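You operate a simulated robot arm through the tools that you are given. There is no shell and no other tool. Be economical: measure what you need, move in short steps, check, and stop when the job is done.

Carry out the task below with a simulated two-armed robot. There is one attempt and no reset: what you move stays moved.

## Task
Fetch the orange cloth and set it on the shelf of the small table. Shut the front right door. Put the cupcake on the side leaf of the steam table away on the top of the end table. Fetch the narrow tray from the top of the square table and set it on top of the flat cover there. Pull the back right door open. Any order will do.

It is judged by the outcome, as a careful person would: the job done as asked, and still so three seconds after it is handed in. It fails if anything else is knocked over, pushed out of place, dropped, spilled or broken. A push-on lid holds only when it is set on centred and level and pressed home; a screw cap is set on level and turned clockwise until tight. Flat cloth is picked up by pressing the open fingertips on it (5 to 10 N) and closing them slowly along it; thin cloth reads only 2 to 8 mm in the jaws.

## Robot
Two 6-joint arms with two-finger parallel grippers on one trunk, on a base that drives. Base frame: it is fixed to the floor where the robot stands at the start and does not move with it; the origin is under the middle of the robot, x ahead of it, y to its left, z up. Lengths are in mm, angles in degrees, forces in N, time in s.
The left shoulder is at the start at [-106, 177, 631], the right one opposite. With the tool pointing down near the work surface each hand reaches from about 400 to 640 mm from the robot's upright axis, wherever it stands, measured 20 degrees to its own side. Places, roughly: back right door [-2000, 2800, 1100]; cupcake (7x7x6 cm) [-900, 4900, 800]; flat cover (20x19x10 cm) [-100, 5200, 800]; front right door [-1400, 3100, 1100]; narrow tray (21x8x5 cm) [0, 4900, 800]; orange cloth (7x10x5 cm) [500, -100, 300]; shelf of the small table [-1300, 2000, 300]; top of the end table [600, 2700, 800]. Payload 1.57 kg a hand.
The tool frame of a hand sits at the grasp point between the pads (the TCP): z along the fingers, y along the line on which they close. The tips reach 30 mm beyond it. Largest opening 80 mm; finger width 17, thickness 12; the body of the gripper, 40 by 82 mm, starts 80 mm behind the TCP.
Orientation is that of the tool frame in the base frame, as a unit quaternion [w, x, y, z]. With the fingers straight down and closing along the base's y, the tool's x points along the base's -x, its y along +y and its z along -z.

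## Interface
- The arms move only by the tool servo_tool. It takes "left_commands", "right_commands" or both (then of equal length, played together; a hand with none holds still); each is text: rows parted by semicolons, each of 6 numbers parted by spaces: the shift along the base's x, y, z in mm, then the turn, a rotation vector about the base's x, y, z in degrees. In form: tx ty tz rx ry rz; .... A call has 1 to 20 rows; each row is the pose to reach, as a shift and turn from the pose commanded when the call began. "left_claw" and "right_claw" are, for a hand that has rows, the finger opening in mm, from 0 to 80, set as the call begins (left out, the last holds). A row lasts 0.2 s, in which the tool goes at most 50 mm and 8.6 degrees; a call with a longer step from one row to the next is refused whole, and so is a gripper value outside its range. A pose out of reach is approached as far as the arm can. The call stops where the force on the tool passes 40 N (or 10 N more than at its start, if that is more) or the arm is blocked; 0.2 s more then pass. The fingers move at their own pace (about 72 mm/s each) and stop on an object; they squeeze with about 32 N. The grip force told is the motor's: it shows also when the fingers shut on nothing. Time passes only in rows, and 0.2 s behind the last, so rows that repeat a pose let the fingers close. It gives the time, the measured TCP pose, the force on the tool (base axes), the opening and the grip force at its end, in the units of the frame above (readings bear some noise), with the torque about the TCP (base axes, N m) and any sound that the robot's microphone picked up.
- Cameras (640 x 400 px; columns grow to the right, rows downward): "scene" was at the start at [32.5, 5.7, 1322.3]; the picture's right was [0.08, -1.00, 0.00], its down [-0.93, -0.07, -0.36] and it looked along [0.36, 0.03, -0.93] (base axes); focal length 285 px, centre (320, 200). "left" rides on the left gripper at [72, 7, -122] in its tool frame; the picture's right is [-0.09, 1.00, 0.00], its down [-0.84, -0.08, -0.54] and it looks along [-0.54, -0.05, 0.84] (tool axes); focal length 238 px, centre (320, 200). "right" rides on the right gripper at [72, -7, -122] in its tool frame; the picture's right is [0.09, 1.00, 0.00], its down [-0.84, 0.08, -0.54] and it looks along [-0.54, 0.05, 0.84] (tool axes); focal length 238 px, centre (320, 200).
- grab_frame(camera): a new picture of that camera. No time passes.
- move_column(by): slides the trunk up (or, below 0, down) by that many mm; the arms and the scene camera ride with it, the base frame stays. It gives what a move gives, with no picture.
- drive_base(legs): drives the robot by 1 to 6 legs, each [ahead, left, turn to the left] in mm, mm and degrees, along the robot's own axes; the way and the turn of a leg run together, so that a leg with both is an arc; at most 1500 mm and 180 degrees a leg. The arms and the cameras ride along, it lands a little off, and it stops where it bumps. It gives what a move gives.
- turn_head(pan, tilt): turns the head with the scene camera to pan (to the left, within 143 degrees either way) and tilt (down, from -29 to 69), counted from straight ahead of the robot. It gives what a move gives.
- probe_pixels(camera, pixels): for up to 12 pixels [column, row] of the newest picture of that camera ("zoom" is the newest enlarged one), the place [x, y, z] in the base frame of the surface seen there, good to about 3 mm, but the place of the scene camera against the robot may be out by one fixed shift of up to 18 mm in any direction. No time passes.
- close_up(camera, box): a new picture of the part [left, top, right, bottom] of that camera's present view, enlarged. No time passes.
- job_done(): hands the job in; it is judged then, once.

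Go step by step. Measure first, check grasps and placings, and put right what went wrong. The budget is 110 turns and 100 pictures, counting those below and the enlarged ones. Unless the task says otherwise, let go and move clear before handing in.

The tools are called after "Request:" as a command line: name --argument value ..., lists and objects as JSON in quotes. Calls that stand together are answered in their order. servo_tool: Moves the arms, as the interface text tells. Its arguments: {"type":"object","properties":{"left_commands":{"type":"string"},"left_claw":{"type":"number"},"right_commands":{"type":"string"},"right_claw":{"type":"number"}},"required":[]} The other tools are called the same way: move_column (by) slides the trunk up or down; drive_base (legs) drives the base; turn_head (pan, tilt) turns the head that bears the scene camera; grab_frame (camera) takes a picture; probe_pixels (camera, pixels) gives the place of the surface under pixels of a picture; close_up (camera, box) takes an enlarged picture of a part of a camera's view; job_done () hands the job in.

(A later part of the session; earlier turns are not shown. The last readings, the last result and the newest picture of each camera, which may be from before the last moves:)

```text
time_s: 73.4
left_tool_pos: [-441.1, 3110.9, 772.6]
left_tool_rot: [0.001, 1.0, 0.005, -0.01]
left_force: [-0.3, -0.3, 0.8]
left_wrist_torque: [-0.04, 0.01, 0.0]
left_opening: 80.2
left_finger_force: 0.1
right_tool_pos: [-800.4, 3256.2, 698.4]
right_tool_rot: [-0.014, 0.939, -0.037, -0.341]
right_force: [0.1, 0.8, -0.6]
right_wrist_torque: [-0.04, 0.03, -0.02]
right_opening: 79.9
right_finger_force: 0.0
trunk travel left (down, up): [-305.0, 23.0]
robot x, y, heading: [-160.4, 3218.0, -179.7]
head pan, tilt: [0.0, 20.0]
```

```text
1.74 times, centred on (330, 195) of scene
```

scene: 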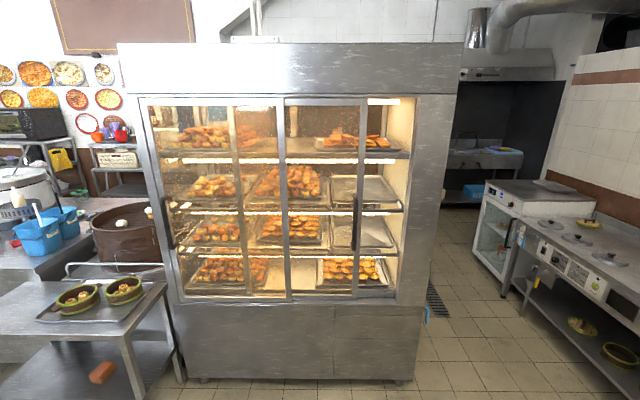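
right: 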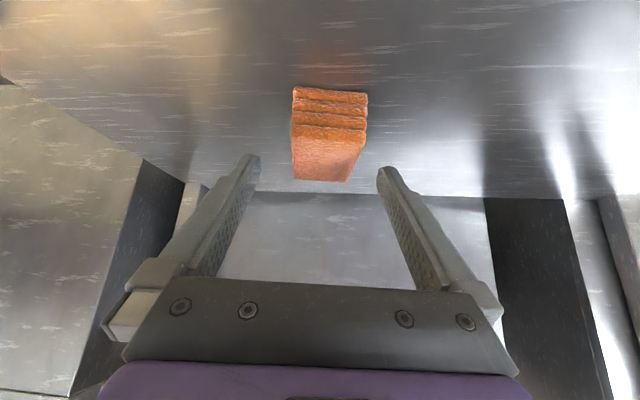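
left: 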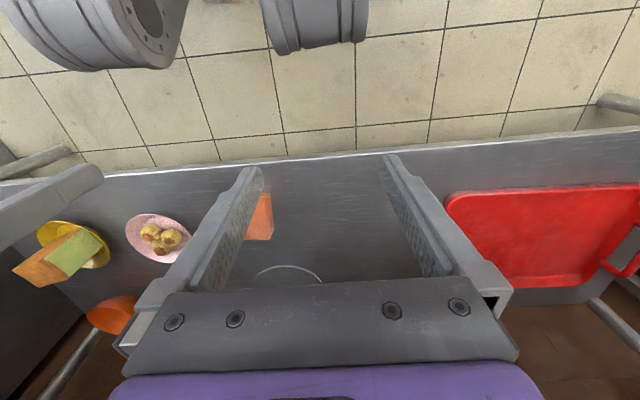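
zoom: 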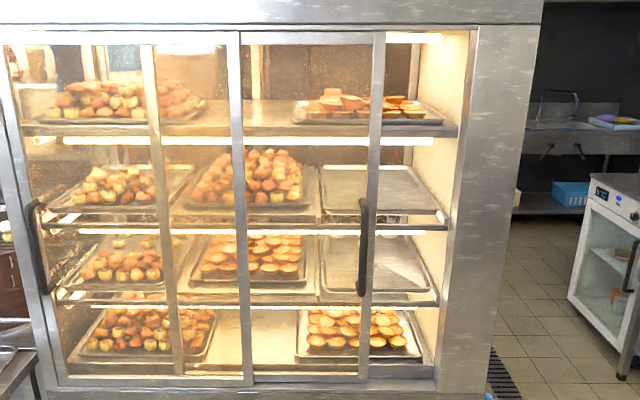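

Handle bar is at about x -1361, y 3356, z 1010–1225, and the door must go +y by ~205 mm. I'll close up some distance and bring the right hand level with it, pointing at it.

Request:
drive_base --legs '[[250, -80, 0]]'

Request:
servo_tool --right_commands "0 0 40 0 5.5 0.5; 0 0 80 0 11 1; 0 0 125 0 16.5 1.5; 0 0 170 0 22 2; 0 0 215 0 27.5 2.5; 0 0 260 0 33 3; 0 0 305 0 38.5 3.5; 0 0 350 0 44 4; 0 0 395 0 50 4.5; 0 0 395 0 50 4.5" --right_claw 80

Request:
grab_frame --camera "right"

```text
time_s: 75.3
left_tool_pos: [-688.7, 3189.1, 773.4]
left_tool_rot: [0.0, 1.0, 0.006, -0.011]
left_force: [0.1, -0.5, 0.8]
left_wrist_torque: [-0.01, 0.03, 0.0]
left_opening: 79.9
left_finger_force: 0.0
right_tool_pos: [-1047.7, 3332.3, 697.8]
right_tool_rot: [-0.013, 0.939, -0.035, -0.341]
right_force: [0.9, 0.1, -0.1]
right_wrist_torque: [0.02, -0.01, -0.01]
right_opening: 80.0
right_finger_force: 0.0
trunk travel left (down, up): [-305.0, 23.0]
robot x, y, heading: [-405.5, 3290.4, -179.3]
head pan, tilt: [0.0, 20.0]
```

```text
time_s: 77.5
left_tool_pos: [-687.9, 3187.6, 774.0]
left_tool_rot: [0.0, 1.0, 0.006, -0.011]
left_force: [1.0, -1.0, 0.1]
left_wrist_torque: [-0.01, 0.03, 0.02]
left_opening: 80.1
left_finger_force: 0.1
right_tool_pos: [-1046.9, 3335.1, 1090.2]
right_tool_rot: [0.017, 0.708, -0.002, -0.706]
right_force: [0.5, 0.2, 0.2]
right_wrist_torque: [-0.03, 0.02, 0.03]
right_opening: 80.0
right_finger_force: 0.0
trunk travel left (down, up): [-305.0, 23.0]
robot x, y, heading: [-407.6, 3291.6, -179.5]
head pan, tilt: [0.0, 20.0]
```

```text
71 pictures are left
```

right: 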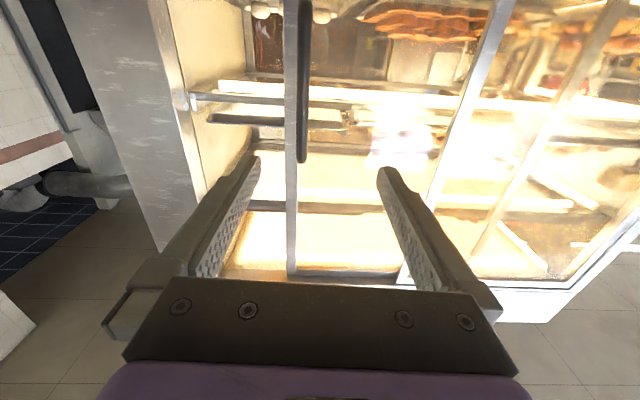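

The view is upside-down (camera under the tool); the handle bar runs from its top end (302,162) up-image. Probing it.

Request:
probe_pixels --camera "right" --pixels '[[302, 150], [302, 110], [303, 60], [304, 20], [290, 200], [290, 120], [195, 200], [302, 163]]'

```text
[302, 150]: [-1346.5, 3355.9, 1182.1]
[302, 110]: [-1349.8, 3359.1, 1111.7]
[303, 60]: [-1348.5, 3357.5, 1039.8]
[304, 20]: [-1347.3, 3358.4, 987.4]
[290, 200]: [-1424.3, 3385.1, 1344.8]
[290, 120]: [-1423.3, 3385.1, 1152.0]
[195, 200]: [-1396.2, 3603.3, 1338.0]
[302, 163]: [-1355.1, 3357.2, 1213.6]
```

True handle x≈-1348, y≈3358, z 990–1205 (scene camera reads ~14 mm too far). Drive in 210 mm, then straddle the bar by servo.

Request:
drive_base --legs '[[210, 0, 0]]'

Request:
servo_tool --right_commands "0 12 0 0 0 0; 0 22 0 0 0 0; -25 22 0 0 0 0; -50 22 0 0 0 0; -50 22 0 0 0 0" --right_claw 80

Request:
grab_frame --camera "right"

```text
time_s: 79.1
left_tool_pos: [-895.3, 3187.6, 773.4]
left_tool_rot: [0.0, 1.0, 0.006, -0.01]
left_force: [0.2, -1.0, -0.4]
left_wrist_torque: [0.03, 0.01, -0.04]
left_opening: 79.9
left_finger_force: 0.1
right_tool_pos: [-1253.1, 3333.2, 1091.1]
right_tool_rot: [0.016, 0.708, -0.003, -0.706]
right_force: [0.2, 0.0, 0.0]
right_wrist_torque: [0.02, -0.01, 0.01]
right_opening: 79.9
right_finger_force: 0.0
trunk travel left (down, up): [-305.0, 23.0]
robot x, y, heading: [-614.8, 3288.4, -179.2]
head pan, tilt: [0.0, 20.0]
```

```text
time_s: 80.3
left_tool_pos: [-895.5, 3186.1, 774.5]
left_tool_rot: [0.001, 1.0, 0.006, -0.011]
left_force: [0.2, 0.1, 0.5]
left_wrist_torque: [-0.01, 0.0, 0.02]
left_opening: 80.1
left_finger_force: 0.0
right_tool_pos: [-1302.6, 3354.4, 1089.9]
right_tool_rot: [0.016, 0.708, -0.002, -0.706]
right_force: [0.8, 0.7, 0.9]
right_wrist_torque: [0.0, -0.03, 0.04]
right_opening: 80.1
right_finger_force: 0.0
trunk travel left (down, up): [-305.0, 23.0]
robot x, y, heading: [-612.1, 3290.5, -179.3]
head pan, tilt: [0.0, 20.0]
```

```text
70 pictures are left
```

right: 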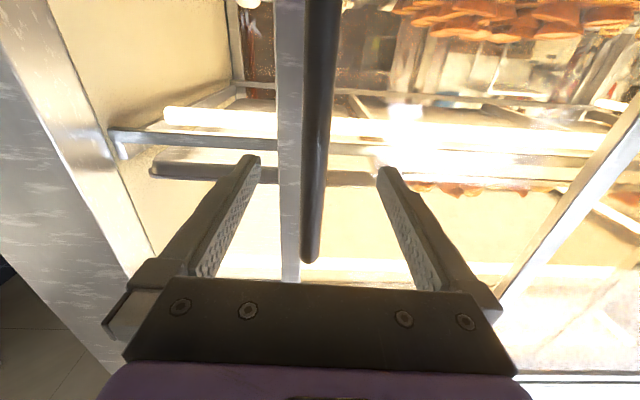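

The bar is centred between the fingers. Advance 48 mm, grip it, and slide it +y.

Request:
servo_tool --right_commands "-25 3 0 0 0 0; -48 3 0 0 0 0; -48 3 0 0 0 0"

Request:
servo_tool --right_commands "0 0 0 0 0 0; 0 0 0 0 0 0; 0 0 0 0 0 0; 0 0 0 0 0 0" --right_claw 15

Request:
servo_tool --right_commands "0 10 0 0 0 0; 0 22 0 0 0 0; 0 36 0 0 0 0; 0 50 0 0 0 0; 0 64 0 0 0 0; 0 78 0 0 0 0; 0 92 0 0 0 0; 0 106 0 0 0 0; 0 120 0 0 0 0; 0 134 0 0 0 0; 0 148 0 0 0 0; 0 160 0 0 0 0"

Request:
grab_frame --camera "right"

```text
time_s: 81.1
left_tool_pos: [-895.1, 3186.6, 774.3]
left_tool_rot: [0.0, 1.0, 0.007, -0.011]
left_force: [-0.5, -0.9, 1.1]
left_wrist_torque: [-0.01, 0.01, 0.03]
left_opening: 79.8
left_finger_force: 0.0
right_tool_pos: [-1352.1, 3360.5, 1089.3]
right_tool_rot: [0.016, 0.708, -0.002, -0.706]
right_force: [0.6, -0.2, 0.9]
right_wrist_torque: [0.04, 0.0, -0.02]
right_opening: 80.1
right_finger_force: 0.1
trunk travel left (down, up): [-305.0, 23.0]
robot x, y, heading: [-612.0, 3290.0, -179.3]
head pan, tilt: [0.0, 20.0]
```

```text
time_s: 82.1
left_tool_pos: [-894.9, 3185.9, 773.8]
left_tool_rot: [-0.001, 1.0, 0.008, -0.011]
left_force: [0.0, 0.6, 0.1]
left_wrist_torque: [-0.02, 0.0, -0.01]
left_opening: 80.1
left_finger_force: 0.1
right_tool_pos: [-1350.7, 3359.2, 1089.2]
right_tool_rot: [0.016, 0.708, -0.001, -0.706]
right_force: [-0.3, -2.9, 0.2]
right_wrist_torque: [0.58, -0.06, 0.1]
right_opening: 21.9
right_finger_force: 34.5
trunk travel left (down, up): [-305.0, 23.0]
robot x, y, heading: [-613.4, 3292.0, -179.1]
head pan, tilt: [0.0, 20.0]
```

```text
time_s: 84.7
left_tool_pos: [-893.5, 3187.0, 774.6]
left_tool_rot: [-0.001, 1.0, 0.006, -0.012]
left_force: [0.3, -0.1, 0.1]
left_wrist_torque: [-0.03, 0.0, -0.03]
left_opening: 80.0
left_finger_force: 0.1
right_tool_pos: [-1349.7, 3445.6, 1087.4]
right_tool_rot: [0.005, 0.715, -0.01, -0.699]
right_force: [-10.9, 2.0, 32.7]
right_wrist_torque: [0.6, 0.3, -0.01]
right_opening: 21.9
right_finger_force: 35.3
right hand out of reach, approached as far as the arm can: row 7, 8, 9, 10, 11, 12
trunk travel left (down, up): [-305.0, 23.0]
robot x, y, heading: [-618.8, 3288.5, -179.3]
head pan, tilt: [0.0, 20.0]
```

```text
69 pictures are left
```

right: 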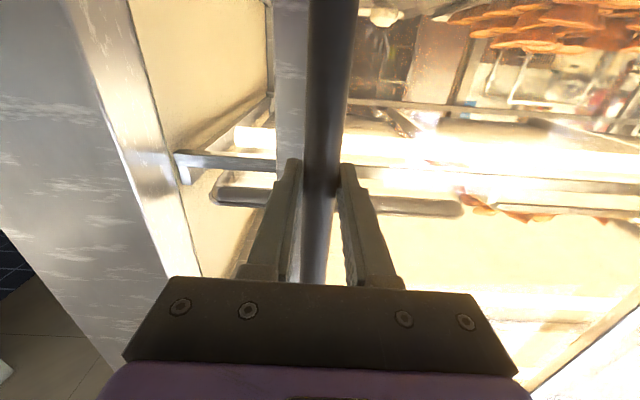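

The door slid 85 mm before the arm ran out of reach. Loosen the grip so the fingers only straddle the bar, and push the rest by driving sideways.

Request:
servo_tool --right_commands "0 0 0 0 0 0; 0 0 0 0 0 0" --right_claw 36

Request:
drive_base --legs '[[0, -90, 0]]'

Request:
grab_frame --camera "right"

```text
time_s: 85.3
left_tool_pos: [-894.9, 3186.1, 773.6]
left_tool_rot: [0.0, 1.0, 0.006, -0.01]
left_force: [-0.1, 0.4, 0.8]
left_wrist_torque: [0.03, 0.0, -0.01]
left_opening: 79.9
left_finger_force: 0.1
right_tool_pos: [-1351.0, 3446.0, 1083.8]
right_tool_rot: [0.007, 0.718, -0.01, -0.696]
right_force: [0.2, 0.5, 0.1]
right_wrist_torque: [0.05, -0.02, 0.0]
right_opening: 35.8
right_finger_force: 0.1
trunk travel left (down, up): [-305.0, 23.0]
robot x, y, heading: [-610.2, 3290.3, -179.2]
head pan, tilt: [0.0, 20.0]
```

```text
time_s: 86.8
left_tool_pos: [-897.5, 3274.4, 773.4]
left_tool_rot: [0.0, 1.0, 0.007, -0.011]
left_force: [-0.4, -0.4, 0.0]
left_wrist_torque: [0.01, 0.03, -0.02]
left_opening: 79.9
left_finger_force: 0.0
right_tool_pos: [-1352.5, 3533.3, 1084.3]
right_tool_rot: [0.007, 0.717, -0.009, -0.697]
right_force: [-1.1, -0.1, 0.4]
right_wrist_torque: [-0.02, 0.02, -0.01]
right_opening: 36.2
right_finger_force: 0.0
trunk travel left (down, up): [-305.0, 23.0]
robot x, y, heading: [-613.3, 3377.4, -179.2]
head pan, tilt: [0.0, 20.0]
```

```text
68 pictures are left
```

right: 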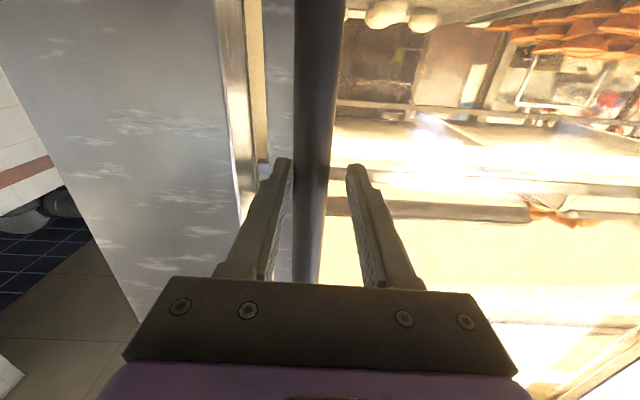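

Small gap left beside the stile (col ≈255). Measuring it.

Request:
probe_pixels --camera "right" --pixels '[[262, 60], [268, 60], [280, 60], [252, 60], [235, 60], [318, 60], [258, 120], [275, 120]]'

Request:
close_up --camera "right" --box '[190, 0, 350, 150]'

```text
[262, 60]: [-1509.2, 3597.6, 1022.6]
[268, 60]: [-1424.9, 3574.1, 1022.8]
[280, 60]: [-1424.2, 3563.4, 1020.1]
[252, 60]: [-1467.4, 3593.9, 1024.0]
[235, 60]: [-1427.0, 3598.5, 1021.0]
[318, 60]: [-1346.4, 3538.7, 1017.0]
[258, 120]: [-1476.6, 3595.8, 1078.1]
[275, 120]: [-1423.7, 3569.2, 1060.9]
```

```text
2.67 times, centred on (270, 75) of right
```

zoom: 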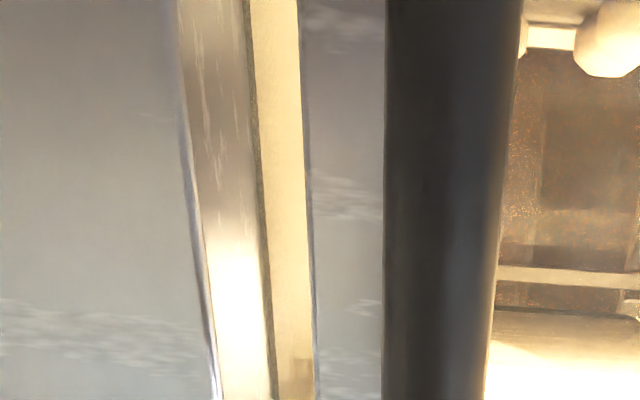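

About 24 mm of gap remains; drive right a further 42 mm (12 mm of it play).

Request:
drive_base --legs '[[0, -42, 0]]'

Request:
close_up --camera "right" --box '[190, 0, 350, 150]'

Request:
probe_pixels --camera "zoom" --pixels '[[200, 160], [240, 160], [280, 160], [300, 160], [330, 160], [430, 160]]'

```text
time_s: 87.8
left_tool_pos: [-897.9, 3314.7, 773.3]
left_tool_rot: [0.0, 1.0, 0.008, -0.012]
left_force: [0.0, 0.3, 0.0]
left_wrist_torque: [-0.01, -0.01, 0.02]
left_opening: 79.9
left_finger_force: 0.1
right_tool_pos: [-1354.4, 3571.3, 1085.0]
right_tool_rot: [0.007, 0.718, -0.01, -0.696]
right_force: [2.8, -16.4, 1.1]
right_wrist_torque: [0.13, -0.1, 0.16]
right_opening: 50.7
right_finger_force: 8.1
trunk travel left (down, up): [-305.0, 23.0]
robot x, y, heading: [-614.7, 3418.4, -179.1]
head pan, tilt: [0.0, 20.0]
```

```text
2.67 times, centred on (270, 75) of right
```

zoom: 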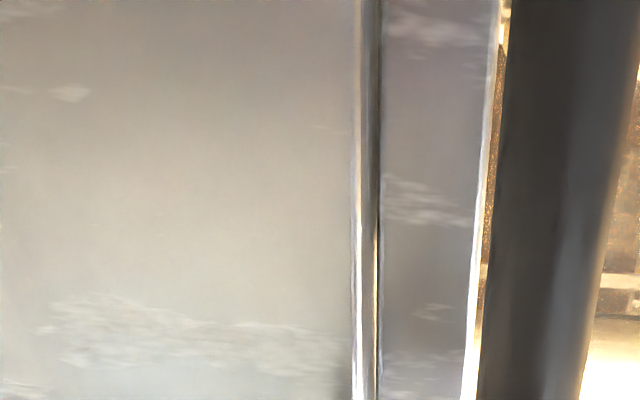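

```text
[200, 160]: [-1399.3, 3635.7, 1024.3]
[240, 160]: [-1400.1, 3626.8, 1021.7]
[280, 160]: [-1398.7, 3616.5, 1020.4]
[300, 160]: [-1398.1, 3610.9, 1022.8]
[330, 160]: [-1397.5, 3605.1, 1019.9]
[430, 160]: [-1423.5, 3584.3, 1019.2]
```

The stile now meets the jamb (no gap, ~16 N against the stop): door shut. Open fingers and back away, then survey the far end and the passage to the back.

Request:
servo_tool --right_commands "0 -6 0 0 0 0; 0 -10 0 0 0 0; 0 -10 0 0 0 0" --right_claw 80

Request:
drive_base --legs '[[-350, 0, 0]]'

Request:
turn_head --pan -45 --tilt 25

Request:
grab_frame --camera "scene"

Request:
grab_frame --camera "right"

```text
time_s: 88.6
left_tool_pos: [-896.9, 3315.7, 773.2]
left_tool_rot: [-0.001, 1.0, 0.008, -0.011]
left_force: [0.2, -0.4, 0.7]
left_wrist_torque: [-0.02, -0.01, 0.04]
left_opening: 80.1
left_finger_force: 0.1
right_tool_pos: [-1354.6, 3562.5, 1083.7]
right_tool_rot: [0.009, 0.718, -0.008, -0.696]
right_force: [-0.2, 0.7, -0.1]
right_wrist_torque: [0.02, 0.0, -0.04]
right_opening: 80.0
right_finger_force: 0.0
trunk travel left (down, up): [-305.0, 23.0]
robot x, y, heading: [-618.2, 3421.8, -179.0]
head pan, tilt: [0.0, 20.0]
```

```text
time_s: 90.9
left_tool_pos: [-550.7, 3319.5, 774.8]
left_tool_rot: [0.001, 1.0, 0.011, -0.011]
left_force: [0.4, 0.3, 0.6]
left_wrist_torque: [0.05, 0.02, -0.03]
left_opening: 79.9
left_finger_force: 0.0
right_tool_pos: [-1010.7, 3563.0, 1084.5]
right_tool_rot: [0.011, 0.718, -0.006, -0.696]
right_force: [0.1, -0.6, 0.3]
right_wrist_torque: [0.0, -0.04, 0.01]
right_opening: 80.0
right_finger_force: 0.0
trunk travel left (down, up): [-305.0, 23.0]
robot x, y, heading: [-269.4, 3427.9, -178.5]
head pan, tilt: [0.0, 20.0]
```

```text
time_s: 92.0
left_tool_pos: [-550.1, 3319.8, 773.8]
left_tool_rot: [0.0, 1.0, 0.012, -0.012]
left_force: [-0.3, -0.1, -0.7]
left_wrist_torque: [0.02, -0.03, -0.01]
left_opening: 80.0
left_finger_force: 0.0
right_tool_pos: [-1009.3, 3565.1, 1084.3]
right_tool_rot: [0.01, 0.718, -0.006, -0.696]
right_force: [0.5, 0.8, 0.3]
right_wrist_torque: [0.01, -0.02, 0.01]
right_opening: 79.9
right_finger_force: 0.1
trunk travel left (down, up): [-305.0, 23.0]
robot x, y, heading: [-270.0, 3424.1, -178.8]
head pan, tilt: [-45.0, 25.0]
```

```text
65 pictures are left
```

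scene: 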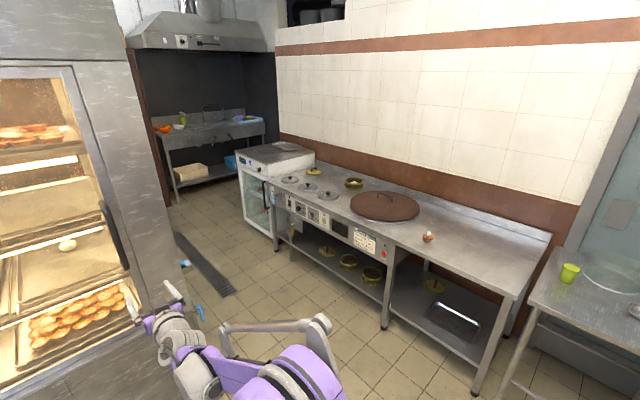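

```text
64 pictures are left
```

right: 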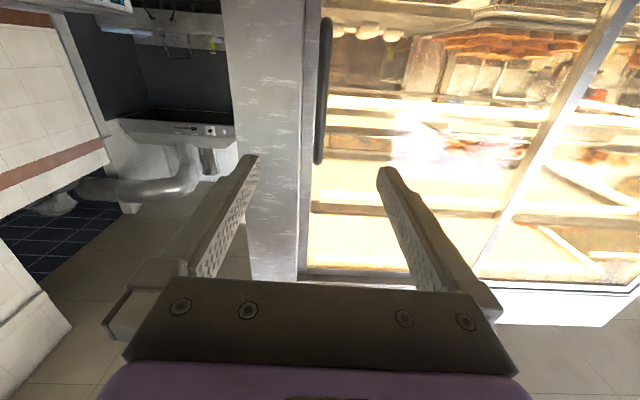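

The front door is shut. The cupcake is at (427,237) on the steam table's right leaf; the square table is at far right. Measure these and look further right.

Request:
probe_pixels --camera "scene" --pixels '[[427, 236], [550, 240], [520, 295], [390, 235], [430, 205], [477, 392], [530, 300], [555, 255], [245, 170], [185, 310], [275, 245], [280, 340]]'

Request:
turn_head --pan -85 --tilt 25

Request:
grab_frame --camera "scene"

```text
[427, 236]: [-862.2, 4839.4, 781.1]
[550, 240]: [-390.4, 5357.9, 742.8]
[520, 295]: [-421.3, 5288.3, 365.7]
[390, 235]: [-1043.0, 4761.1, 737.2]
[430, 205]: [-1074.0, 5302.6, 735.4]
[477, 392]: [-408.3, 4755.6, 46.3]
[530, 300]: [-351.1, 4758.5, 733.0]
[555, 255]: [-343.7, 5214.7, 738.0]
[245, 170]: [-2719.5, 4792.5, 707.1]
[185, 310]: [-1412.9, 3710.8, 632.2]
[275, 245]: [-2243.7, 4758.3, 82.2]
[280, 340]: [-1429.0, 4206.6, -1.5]
```

```text
time_s: 93.1
left_tool_pos: [-550.4, 3319.9, 774.8]
left_tool_rot: [-0.001, 1.0, 0.011, -0.011]
left_force: [0.3, -0.8, -0.4]
left_wrist_torque: [0.03, 0.03, 0.03]
left_opening: 80.1
left_finger_force: 0.2
right_tool_pos: [-1009.1, 3563.8, 1084.1]
right_tool_rot: [0.01, 0.717, -0.006, -0.696]
right_force: [-0.8, 0.1, -0.3]
right_wrist_torque: [0.0, 0.01, 0.0]
right_opening: 80.0
right_finger_force: 0.0
trunk travel left (down, up): [-305.0, 23.0]
robot x, y, heading: [-268.1, 3424.2, -178.7]
head pan, tilt: [-85.0, 25.0]
```

```text
63 pictures are left
```

scene: 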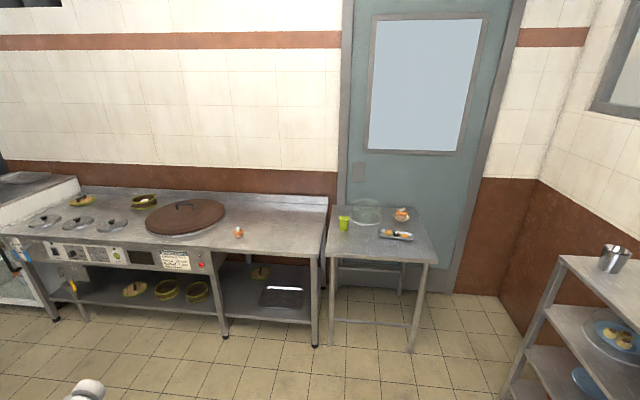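

The square table (x -350..330, y 4740..5350) holds the clear flat cover (365,212), a green cup, a cupcake and the loaded narrow tray (396,234). I'll go there, facing it, and bring the right tool back to pointing down.

Request:
drive_base --legs '[[0, 0, -91], [650, -130, 0]]'

Request:
servo_tool --right_commands "0 -20 0 -8 0 0; 0 -50 0 -16 0 0; 0 -80 0 -24 0 0; 0 -110 0 -32 0 0; 0 -140 0 -40 0 0; 0 -170 0 -48 0 0; 0 -200 0 -56 0 0; 0 -220 0 -64 0 0; 0 -230 -10 -72 0 0; 0 -235 -40 -80 0 0; 0 -240 -70 -88 0 0; 0 -240 -70 -88 0 0" --right_claw 80

Request:
turn_head --pan 0 --tilt 40

Request:
grab_frame --camera "scene"

```text
time_s: 100.4
left_tool_pos: [-292.1, 4348.9, 773.5]
left_tool_rot: [-0.008, 0.728, -0.685, -0.008]
left_force: [0.9, 0.0, 0.6]
left_wrist_torque: [-0.02, 0.03, 0.0]
left_opening: 79.7
left_finger_force: 0.0
right_tool_pos: [-66.6, 4817.3, 1084.8]
right_tool_rot: [-0.474, 0.514, -0.502, -0.509]
right_force: [-0.3, -0.1, 1.1]
right_wrist_torque: [0.02, -0.02, -0.02]
right_opening: 80.0
right_finger_force: 0.0
trunk travel left (down, up): [-305.0, 23.0]
robot x, y, heading: [-176.1, 4074.1, 93.5]
head pan, tilt: [-85.0, 25.0]
```

```text
time_s: 103.0
left_tool_pos: [-291.5, 4349.5, 774.1]
left_tool_rot: [-0.008, 0.729, -0.685, -0.007]
left_force: [0.2, -0.2, 0.4]
left_wrist_torque: [0.03, -0.01, 0.02]
left_opening: 79.9
left_finger_force: 0.1
right_tool_pos: [-67.3, 4576.0, 1012.7]
right_tool_rot: [-0.016, -0.699, 0.715, 0.017]
right_force: [0.3, 0.1, 0.3]
right_wrist_torque: [0.03, 0.02, -0.01]
right_opening: 80.4
right_finger_force: 0.0
right hand out of reach, approached as far as the arm can: row 1, 2
trunk travel left (down, up): [-305.0, 23.0]
robot x, y, heading: [-173.5, 4073.5, 93.6]
head pan, tilt: [-85.0, 25.0]
```

```text
time_s: 104.6
left_tool_pos: [-292.6, 4349.9, 773.7]
left_tool_rot: [-0.007, 0.728, -0.685, -0.008]
left_force: [0.8, -0.6, 0.0]
left_wrist_torque: [0.01, 0.01, 0.05]
left_opening: 80.3
left_finger_force: 0.0
right_tool_pos: [-67.5, 4576.2, 1012.7]
right_tool_rot: [-0.015, -0.698, 0.716, 0.018]
right_force: [0.4, -0.1, 0.1]
right_wrist_torque: [-0.01, -0.02, 0.03]
right_opening: 80.0
right_finger_force: 0.1
trunk travel left (down, up): [-305.0, 23.0]
robot x, y, heading: [-172.1, 4077.8, 93.6]
head pan, tilt: [0.0, 40.0]
```

```text
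62 pictures are left
```

scene: 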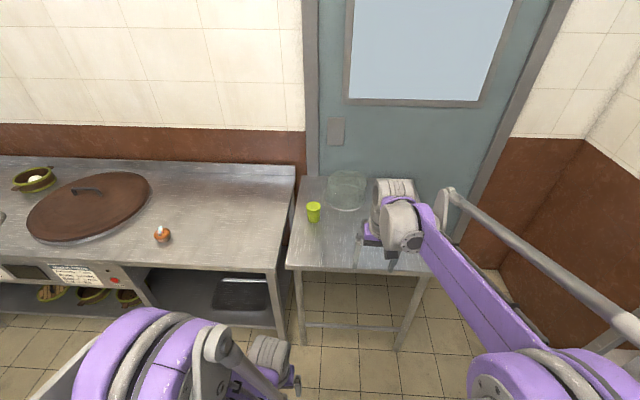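

My arm hides the tray from the head; use the hand camera.

Request:
grab_frame --camera "right"

```text
61 pictures are left
```

right: 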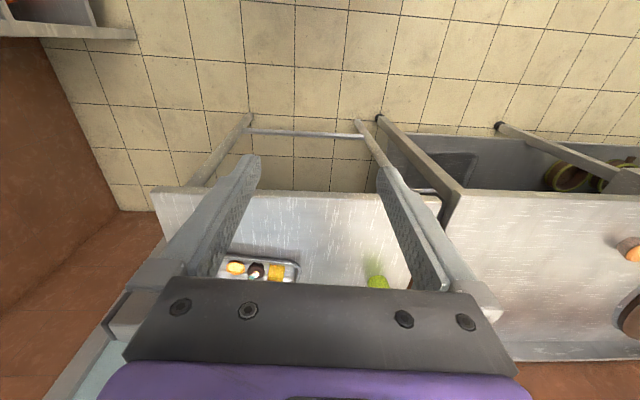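

The tray with three items is at (262,270). Probing it.

Request:
probe_pixels --camera "right" --pixels '[[222, 264], [299, 264], [296, 280], [262, 258], [237, 267], [256, 268], [276, 271], [300, 220], [200, 192], [377, 282], [232, 257], [330, 250]]'

Request:
close_up --camera "right" --box '[200, 220, 420, 300]'

```text
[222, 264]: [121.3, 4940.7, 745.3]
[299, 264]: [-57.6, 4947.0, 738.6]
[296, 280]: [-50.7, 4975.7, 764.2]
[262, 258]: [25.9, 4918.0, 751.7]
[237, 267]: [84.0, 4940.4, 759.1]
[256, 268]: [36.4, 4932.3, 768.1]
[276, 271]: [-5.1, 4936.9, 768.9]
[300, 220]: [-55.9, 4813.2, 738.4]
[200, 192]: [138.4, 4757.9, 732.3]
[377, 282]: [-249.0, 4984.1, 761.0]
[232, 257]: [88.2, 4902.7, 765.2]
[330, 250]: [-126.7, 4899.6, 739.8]
```

```text
2.91 times, centred on (310, 260) of right
```

zoom: 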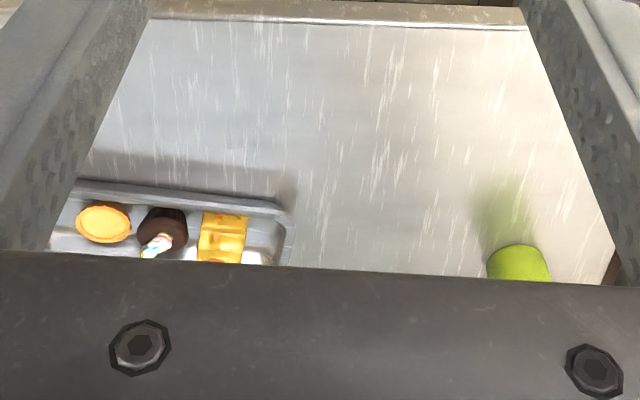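

The tray lies along x, about x -55..150, y 4905..4980; the view is cut off by the gripper body. Move forward 210 mm (left hand raised too) for a view from above.

Request:
servo_tool --left_commands "0 0 40 0 0 0; 0 0 80 0 0 0; 0 0 120 0 0 0; 0 0 150 0 0 0; 0 0 150 0 0 0"

Request:
drive_base --legs '[[210, 0, -3.5]]'

Request:
grab_frame --camera "right"

Request:
grab_frame --camera "left"

```text
time_s: 105.8
left_tool_pos: [-294.1, 4350.0, 924.0]
left_tool_rot: [-0.007, 0.729, -0.685, -0.007]
left_force: [-0.2, -0.4, -1.0]
left_wrist_torque: [0.0, 0.02, -0.03]
left_opening: 79.8
left_finger_force: 0.0
right_tool_pos: [-68.0, 4577.1, 1012.0]
right_tool_rot: [-0.016, -0.699, 0.715, 0.018]
right_force: [0.1, 0.2, 0.3]
right_wrist_torque: [-0.03, 0.02, -0.05]
right_opening: 80.0
right_finger_force: 0.1
trunk travel left (down, up): [-305.0, 23.0]
robot x, y, heading: [-174.4, 4070.3, 93.4]
head pan, tilt: [0.0, 40.0]
```

```text
time_s: 107.5
left_tool_pos: [-282.1, 4562.9, 922.9]
left_tool_rot: [-0.007, 0.707, -0.707, -0.008]
left_force: [0.6, -0.1, -0.6]
left_wrist_torque: [-0.01, -0.01, 0.0]
left_opening: 80.0
left_finger_force: 0.1
right_tool_pos: [-43.6, 4774.8, 1012.9]
right_tool_rot: [-0.015, -0.677, 0.736, 0.018]
right_force: [0.2, 0.6, -0.1]
right_wrist_torque: [0.01, -0.02, 0.01]
right_opening: 80.1
right_finger_force: 0.1
trunk travel left (down, up): [-305.0, 23.0]
robot x, y, heading: [-179.6, 4280.0, 90.4]
head pan, tilt: [0.0, 40.0]
```

```text
59 pictures are left
```

right: 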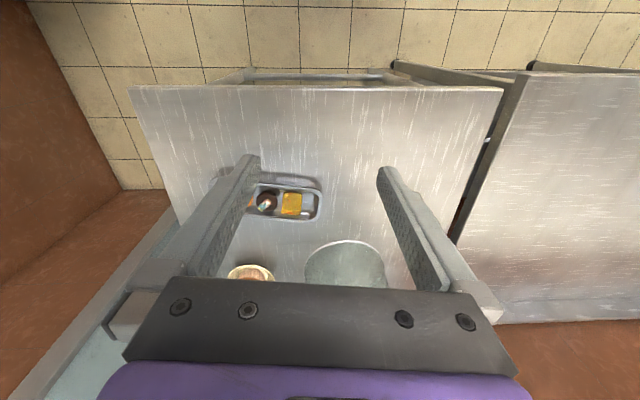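

```text
58 pictures are left
```

left: 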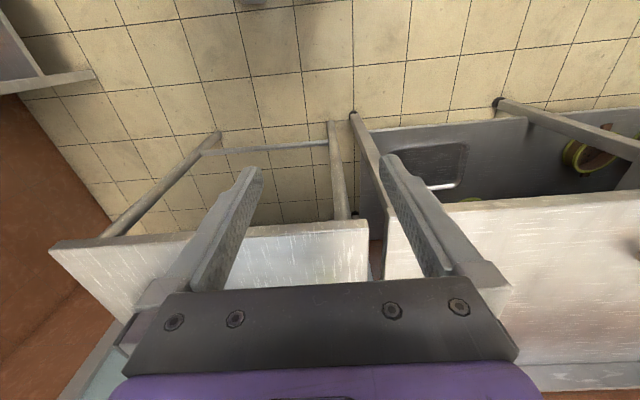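

Tray at (283,203), cover at (345,265). Zooming and measuring both.

Request:
close_up --camera "right" --box '[215, 160, 415, 290]'

Request:
probe_pixels --camera "right" --pixels '[[320, 188], [316, 219], [256, 183], [285, 178], [285, 217], [290, 203], [266, 203], [345, 242], [345, 255], [308, 262], [383, 262], [345, 280]]'

```text
3.08 times, centred on (315, 225) of right
```

zoom: 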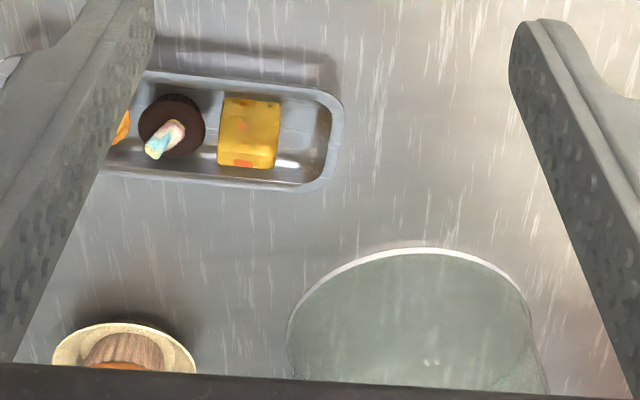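

```text
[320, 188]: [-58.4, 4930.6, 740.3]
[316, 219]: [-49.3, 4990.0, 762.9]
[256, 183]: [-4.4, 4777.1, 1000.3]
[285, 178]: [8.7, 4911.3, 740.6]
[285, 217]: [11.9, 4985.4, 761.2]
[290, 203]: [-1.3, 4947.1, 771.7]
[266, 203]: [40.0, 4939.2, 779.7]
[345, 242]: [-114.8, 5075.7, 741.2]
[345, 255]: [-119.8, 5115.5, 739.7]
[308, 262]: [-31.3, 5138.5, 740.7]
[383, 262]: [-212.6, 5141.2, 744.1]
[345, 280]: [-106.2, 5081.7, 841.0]
```

Tray rim top is z≈763 on a table at z≈740, roughly 76 mm wide in y — maybe just straddled by 80 mm. The clear cover's top reads z≈841. I'll centre the camera on the tray to measure precisely.

Request:
servo_tool --right_commands "30 5 0 0 0 2; 60 10 0 0 0 4; 93 15 0 0 0 5; 93 15 0 0 0 5"

Request:
close_up --camera "right" --box '[240, 150, 400, 280]'

Request:
grab_frame --camera "right"

```text
time_s: 108.5
left_tool_pos: [-281.8, 4562.8, 924.0]
left_tool_rot: [-0.009, 0.708, -0.706, -0.008]
left_force: [0.6, -0.8, 0.3]
left_wrist_torque: [0.01, -0.01, 0.02]
left_opening: 80.0
left_finger_force: 0.0
right_tool_pos: [52.4, 4791.8, 1013.5]
right_tool_rot: [0.015, 0.708, -0.705, -0.017]
right_force: [-1.1, -0.4, 0.0]
right_wrist_torque: [0.0, 0.01, 0.0]
right_opening: 79.9
right_finger_force: 0.0
trunk travel left (down, up): [-305.0, 23.0]
robot x, y, heading: [-177.7, 4276.8, 90.2]
head pan, tilt: [0.0, 40.0]
```

```text
3.08 times, centred on (320, 215) of right
```

zoom: 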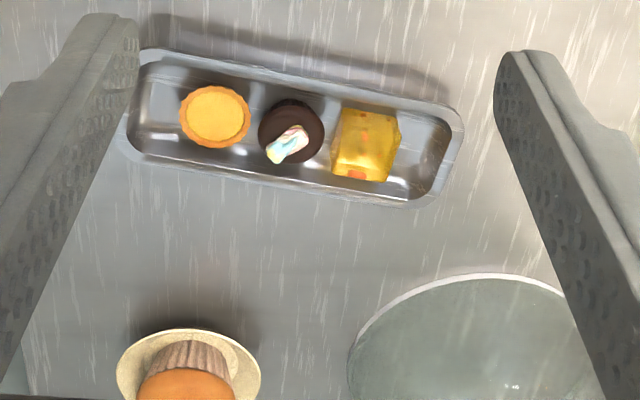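

```text
55 pictures are left
```

right: 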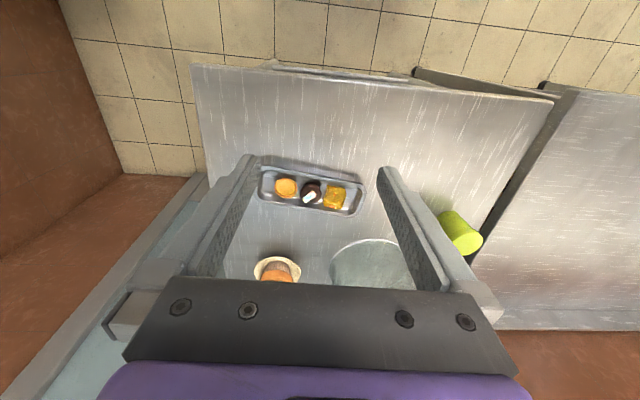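

Full view of the tray. Probing rim points on the zoom.

Request:
probe_pixels --camera "zoom" --pixels '[[240, 68], [370, 92], [210, 171], [350, 200], [133, 100], [455, 160], [302, 79], [280, 186], [215, 117], [292, 130], [365, 145], [418, 165]]'

Request:
probe_pixels --camera "right" --pixels '[[262, 190], [358, 195], [370, 246], [370, 260], [335, 265], [405, 275], [370, 280], [350, 275], [395, 255], [270, 262], [460, 230], [340, 282]]'

```text
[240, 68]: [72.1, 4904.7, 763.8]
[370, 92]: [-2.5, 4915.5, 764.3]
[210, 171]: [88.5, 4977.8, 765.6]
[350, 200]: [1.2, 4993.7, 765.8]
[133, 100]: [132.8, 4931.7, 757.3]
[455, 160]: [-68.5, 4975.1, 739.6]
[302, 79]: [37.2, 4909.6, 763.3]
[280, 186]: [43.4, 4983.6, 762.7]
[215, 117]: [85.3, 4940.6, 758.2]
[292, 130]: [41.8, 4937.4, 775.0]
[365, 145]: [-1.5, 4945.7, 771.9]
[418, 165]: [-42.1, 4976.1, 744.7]
```

```text
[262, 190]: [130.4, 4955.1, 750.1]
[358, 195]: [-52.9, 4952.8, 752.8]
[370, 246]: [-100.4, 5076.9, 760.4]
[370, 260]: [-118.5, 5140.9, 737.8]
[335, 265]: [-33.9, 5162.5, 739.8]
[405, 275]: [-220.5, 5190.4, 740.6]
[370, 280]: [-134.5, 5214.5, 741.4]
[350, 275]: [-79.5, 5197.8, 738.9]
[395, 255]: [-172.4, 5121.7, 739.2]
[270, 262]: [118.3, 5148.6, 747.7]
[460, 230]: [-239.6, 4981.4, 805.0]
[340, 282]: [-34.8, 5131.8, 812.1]
```

The tray is about 80 mm wide (yaw ≈ -9.3°), too wide to straddle, but both short ends have ~28 mm free inside, so I'll carry it level with both hands, pinching the end walls. First check space to the right before shifting the base.

Request:
turn_head --pan -65 --tilt 45

Request:
grab_frame --camera "scene"

Request:
probe_pixels --camera "scene" --pixels '[[100, 150], [100, 300], [300, 150], [300, 250], [300, 350], [450, 150], [450, 250], [550, 150], [550, 250], [600, 350], [200, 350], [400, 380]]'

```text
time_s: 109.8
left_tool_pos: [-281.8, 4563.7, 924.0]
left_tool_rot: [-0.008, 0.708, -0.706, -0.009]
left_force: [0.0, -0.6, 0.2]
left_wrist_torque: [0.04, 0.02, 0.01]
left_opening: 79.9
left_finger_force: 0.1
right_tool_pos: [51.3, 4791.4, 1013.4]
right_tool_rot: [0.015, 0.709, -0.705, -0.017]
right_force: [-0.1, -0.3, 0.8]
right_wrist_torque: [-0.02, 0.05, 0.03]
right_opening: 80.1
right_finger_force: 0.1
trunk travel left (down, up): [-305.0, 23.0]
robot x, y, heading: [-181.2, 4278.6, 90.0]
head pan, tilt: [-65.0, 45.0]
```

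```text
54 pictures are left
```

scene: 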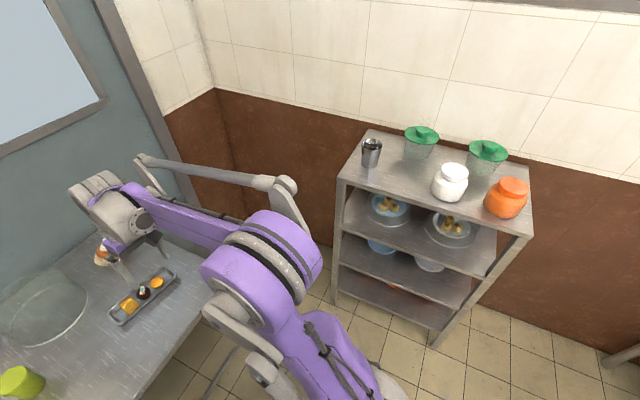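

```text
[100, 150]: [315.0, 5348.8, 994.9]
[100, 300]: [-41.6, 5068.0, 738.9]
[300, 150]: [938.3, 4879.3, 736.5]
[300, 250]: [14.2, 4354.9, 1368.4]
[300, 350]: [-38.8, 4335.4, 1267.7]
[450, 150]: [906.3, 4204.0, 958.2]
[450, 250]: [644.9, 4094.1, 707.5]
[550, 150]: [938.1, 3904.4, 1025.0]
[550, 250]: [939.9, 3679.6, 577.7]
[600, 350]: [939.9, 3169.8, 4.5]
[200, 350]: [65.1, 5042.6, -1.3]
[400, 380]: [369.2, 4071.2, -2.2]
```

The rack is at x≥620, so shifting right to x≈37 is clear. Driving there, then viewing the tray and cover from the head.

Request:
drive_base --legs '[[0, -218, 0], [110, 0, 0]]'

Request:
turn_head --pan 8 --tilt 50

Request:
grab_frame --camera "scene"

```text
time_s: 113.2
left_tool_pos: [-64.5, 4672.6, 923.5]
left_tool_rot: [-0.008, 0.707, -0.707, -0.008]
left_force: [-0.4, 0.4, 0.3]
left_wrist_torque: [-0.03, 0.04, -0.02]
left_opening: 79.9
left_finger_force: 0.0
right_tool_pos: [267.8, 4899.7, 1012.8]
right_tool_rot: [0.015, 0.709, -0.704, -0.017]
right_force: [-0.1, 0.0, -0.2]
right_wrist_torque: [-0.01, 0.03, -0.02]
right_opening: 79.8
right_finger_force: 0.0
trunk travel left (down, up): [-305.0, 23.0]
robot x, y, heading: [35.6, 4388.9, 90.1]
head pan, tilt: [-65.0, 45.0]
```

```text
time_s: 114.6
left_tool_pos: [-63.7, 4673.4, 924.0]
left_tool_rot: [-0.007, 0.708, -0.707, -0.008]
left_force: [-0.3, -0.7, 0.0]
left_wrist_torque: [0.0, 0.03, 0.03]
left_opening: 80.2
left_finger_force: 0.1
right_tool_pos: [268.1, 4900.1, 1013.9]
right_tool_rot: [0.015, 0.708, -0.706, -0.018]
right_force: [0.4, 0.5, -0.3]
right_wrist_torque: [-0.01, -0.03, 0.04]
right_opening: 80.0
right_finger_force: 0.1
trunk travel left (down, up): [-305.0, 23.0]
robot x, y, heading: [32.9, 4392.4, 90.2]
head pan, tilt: [8.0, 50.0]
```

```text
53 pictures are left
```

scene: 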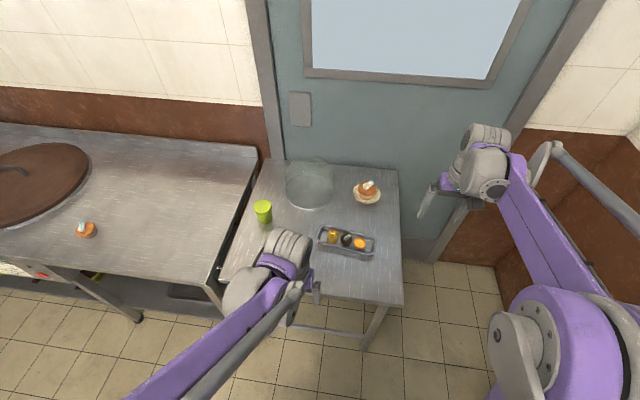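

Good unobstructed view: tray (345,240), cover (310,183), cup (263,211), cupcake (367,191). Zooming on the cover to measure it.

Request:
close_up --camera "scene" --box '[240, 140, 400, 260]'

Request:
probe_pixels --camera "zoom" --pixels '[[280, 90], [200, 105], [355, 115], [280, 135], [240, 160], [320, 165], [185, 230], [360, 235], [270, 268], [270, 230], [280, 110], [310, 330]]'

```text
3.33 times, centred on (320, 200) of scene
```

zoom: 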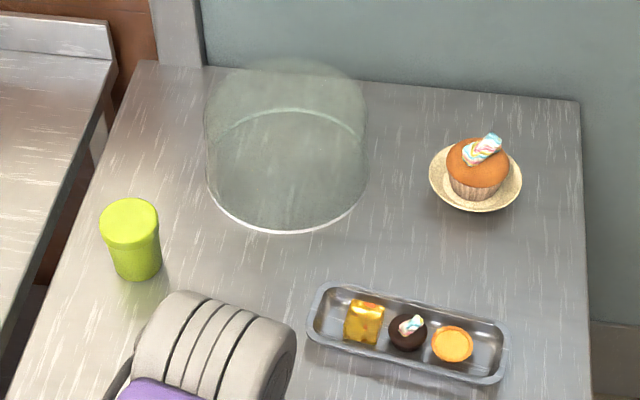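

```text
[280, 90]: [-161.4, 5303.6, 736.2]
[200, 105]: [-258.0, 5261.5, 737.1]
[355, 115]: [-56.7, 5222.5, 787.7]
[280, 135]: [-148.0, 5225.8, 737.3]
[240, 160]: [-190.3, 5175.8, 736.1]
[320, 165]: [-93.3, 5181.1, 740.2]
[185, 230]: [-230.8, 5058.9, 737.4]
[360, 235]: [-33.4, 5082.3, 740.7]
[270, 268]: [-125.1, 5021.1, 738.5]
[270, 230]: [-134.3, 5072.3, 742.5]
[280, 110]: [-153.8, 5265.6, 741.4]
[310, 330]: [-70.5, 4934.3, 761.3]
```

Cover reads as a clear flat-topped cylinder, ≈197 mm across, centre near (-134, 5170) by this camera. Compare tray points to find the camera offset.

Request:
probe_pixels --camera "zoom" --pixels '[[314, 318], [503, 352], [400, 370], [416, 304], [330, 290], [490, 378], [365, 320], [408, 335], [453, 343], [285, 60], [130, 215], [206, 120]]'

Request:
grab_frame --camera "left"

```text
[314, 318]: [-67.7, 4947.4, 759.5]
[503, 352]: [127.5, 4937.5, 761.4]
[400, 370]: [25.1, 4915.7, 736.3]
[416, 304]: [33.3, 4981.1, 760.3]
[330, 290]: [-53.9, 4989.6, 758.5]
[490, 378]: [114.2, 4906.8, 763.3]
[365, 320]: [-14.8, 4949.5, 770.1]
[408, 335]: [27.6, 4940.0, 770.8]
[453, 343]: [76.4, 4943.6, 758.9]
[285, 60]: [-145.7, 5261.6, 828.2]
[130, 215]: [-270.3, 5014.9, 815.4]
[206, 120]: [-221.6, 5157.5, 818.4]
```

```text
51 pictures are left
```

left: 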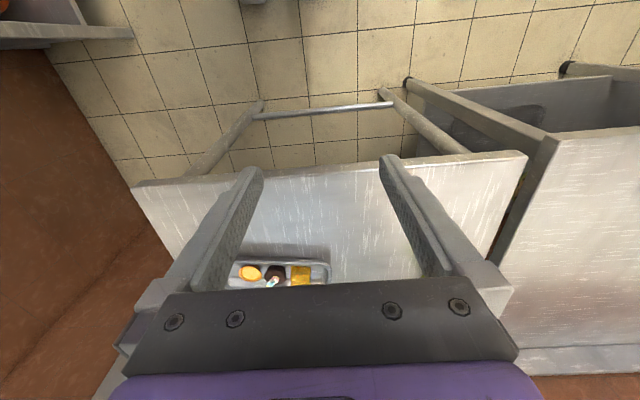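

Scene camera is offset by about (+12,-2) mm from the hand camera, so the cover centre is ≈(-119,5168), top z≈840. To reach that far I need the base nearer the table; check my base's footprint and the table's lower rail.

Request:
probe_pixels --camera "left" --pixels '[[325, 108], [262, 108], [390, 98], [235, 130], [440, 140], [330, 170], [150, 186], [525, 155], [237, 275], [325, 268], [280, 258], [250, 271]]'

Request:
turn_head --pan 0 --tilt 69

Request:
grab_frame --camera "scene"

```text
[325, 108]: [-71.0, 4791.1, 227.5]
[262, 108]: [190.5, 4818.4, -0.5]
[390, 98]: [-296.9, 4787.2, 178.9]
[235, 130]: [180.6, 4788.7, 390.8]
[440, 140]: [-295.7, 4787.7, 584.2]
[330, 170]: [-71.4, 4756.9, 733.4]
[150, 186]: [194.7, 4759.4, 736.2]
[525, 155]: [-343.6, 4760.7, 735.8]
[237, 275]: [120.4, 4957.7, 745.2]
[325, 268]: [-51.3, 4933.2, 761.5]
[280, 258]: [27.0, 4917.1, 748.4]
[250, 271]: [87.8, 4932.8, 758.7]
```

```text
time_s: 115.4
left_tool_pos: [-64.8, 4674.2, 923.2]
left_tool_rot: [-0.008, 0.708, -0.706, -0.008]
left_force: [-0.4, 0.6, 0.3]
left_wrist_torque: [-0.03, -0.02, -0.02]
left_opening: 80.0
left_finger_force: 0.2
right_tool_pos: [268.0, 4901.0, 1014.4]
right_tool_rot: [0.016, 0.709, -0.705, -0.019]
right_force: [0.3, 0.4, 0.0]
right_wrist_torque: [-0.01, -0.01, 0.01]
right_opening: 79.9
right_finger_force: 0.0
trunk travel left (down, up): [-305.0, 23.0]
robot x, y, heading: [35.0, 4387.3, 90.0]
head pan, tilt: [0.0, 68.8]
```

```text
50 pictures are left
```

scene: 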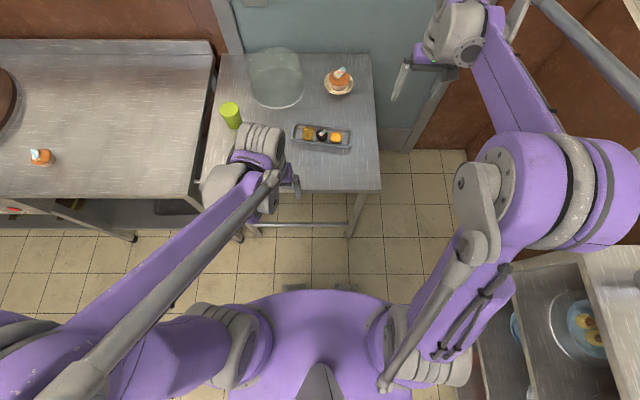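

Probing the front of my own body (row 290).

Request:
probe_pixels --camera "scene" --pixels '[[320, 293], [320, 305], [250, 310], [390, 305], [320, 270], [320, 350], [400, 385], [300, 285]]'

```text
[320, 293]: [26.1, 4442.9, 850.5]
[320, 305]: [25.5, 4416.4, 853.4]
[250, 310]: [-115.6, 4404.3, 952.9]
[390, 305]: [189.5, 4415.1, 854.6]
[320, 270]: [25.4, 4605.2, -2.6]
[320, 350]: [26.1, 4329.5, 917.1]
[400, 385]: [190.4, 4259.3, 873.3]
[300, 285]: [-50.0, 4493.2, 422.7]
```

My body's front is within ~200 mm of my axis, so there's room to close in later. Now bring both hands tilted 25° forward, yawed to the tray, hovering over its ends with narrow openings.

Request:
servo_tool --left_commands "0 40 -8 3.4 -0.3 -1.3; 0 80 -16 6.8 -0.6 -2.6; 0 120 -24 10.2 -0.8 -3.9; 0 160 -32 13.5 -1.1 -5.2; 0 200 -42 16.9 -1.4 -6.5; 1 240 -52 20.3 -1.7 -7.8; 2 284 -62 23.7 -1.9 -9.2; 2 284 -62 23.7 -1.9 -9.2" --right_commands "-18 4 -22 3.5 -0.6 -1.4; -36 8 -44 7.1 -1.3 -2.8; -54 12 -66 10.6 -2 -4.2; -72 16 -88 14.2 -2.6 -5.6; -90 20 -110 17.8 -3.3 -7; -108 24 -132 21.3 -4 -8.3; -126 28 -154 24.9 -4.6 -9.7; -126 28 -154 24.9 -4.6 -9.7" --left_claw 24 --right_claw 24

Request:
grab_frame --camera "left"

Request:
grab_frame --camera "right"

```text
time_s: 117.2
left_tool_pos: [-63.6, 4956.5, 863.7]
left_tool_rot: [0.166, -0.632, 0.744, 0.141]
left_force: [0.9, -0.2, -0.3]
left_wrist_torque: [0.01, -0.02, 0.01]
left_opening: 24.1
left_finger_force: 0.0
right_tool_pos: [143.5, 4927.4, 858.8]
right_tool_rot: [0.167, -0.634, 0.742, 0.142]
right_force: [-0.4, -0.2, -0.6]
right_wrist_torque: [0.05, 0.0, -0.02]
right_opening: 24.1
right_finger_force: 0.0
trunk travel left (down, up): [-305.0, 23.0]
robot x, y, heading: [36.4, 4389.1, 90.1]
head pan, tilt: [0.0, 68.8]
```

```text
49 pictures are left
```

left: 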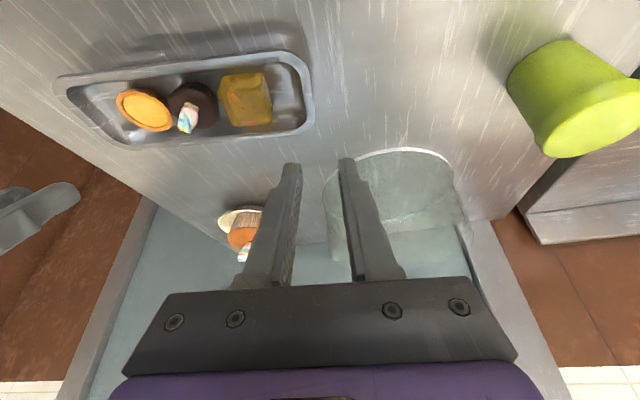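

```text
48 pictures are left
```

right: 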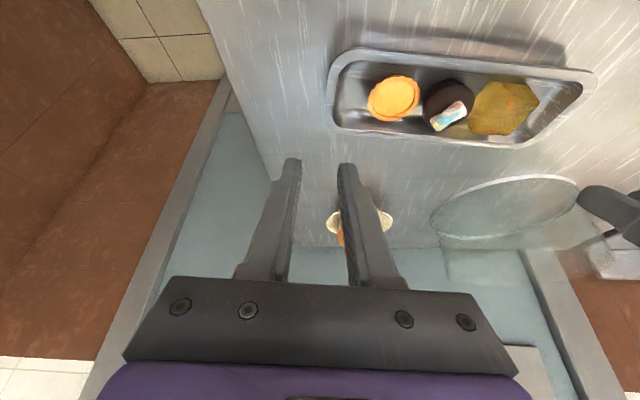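

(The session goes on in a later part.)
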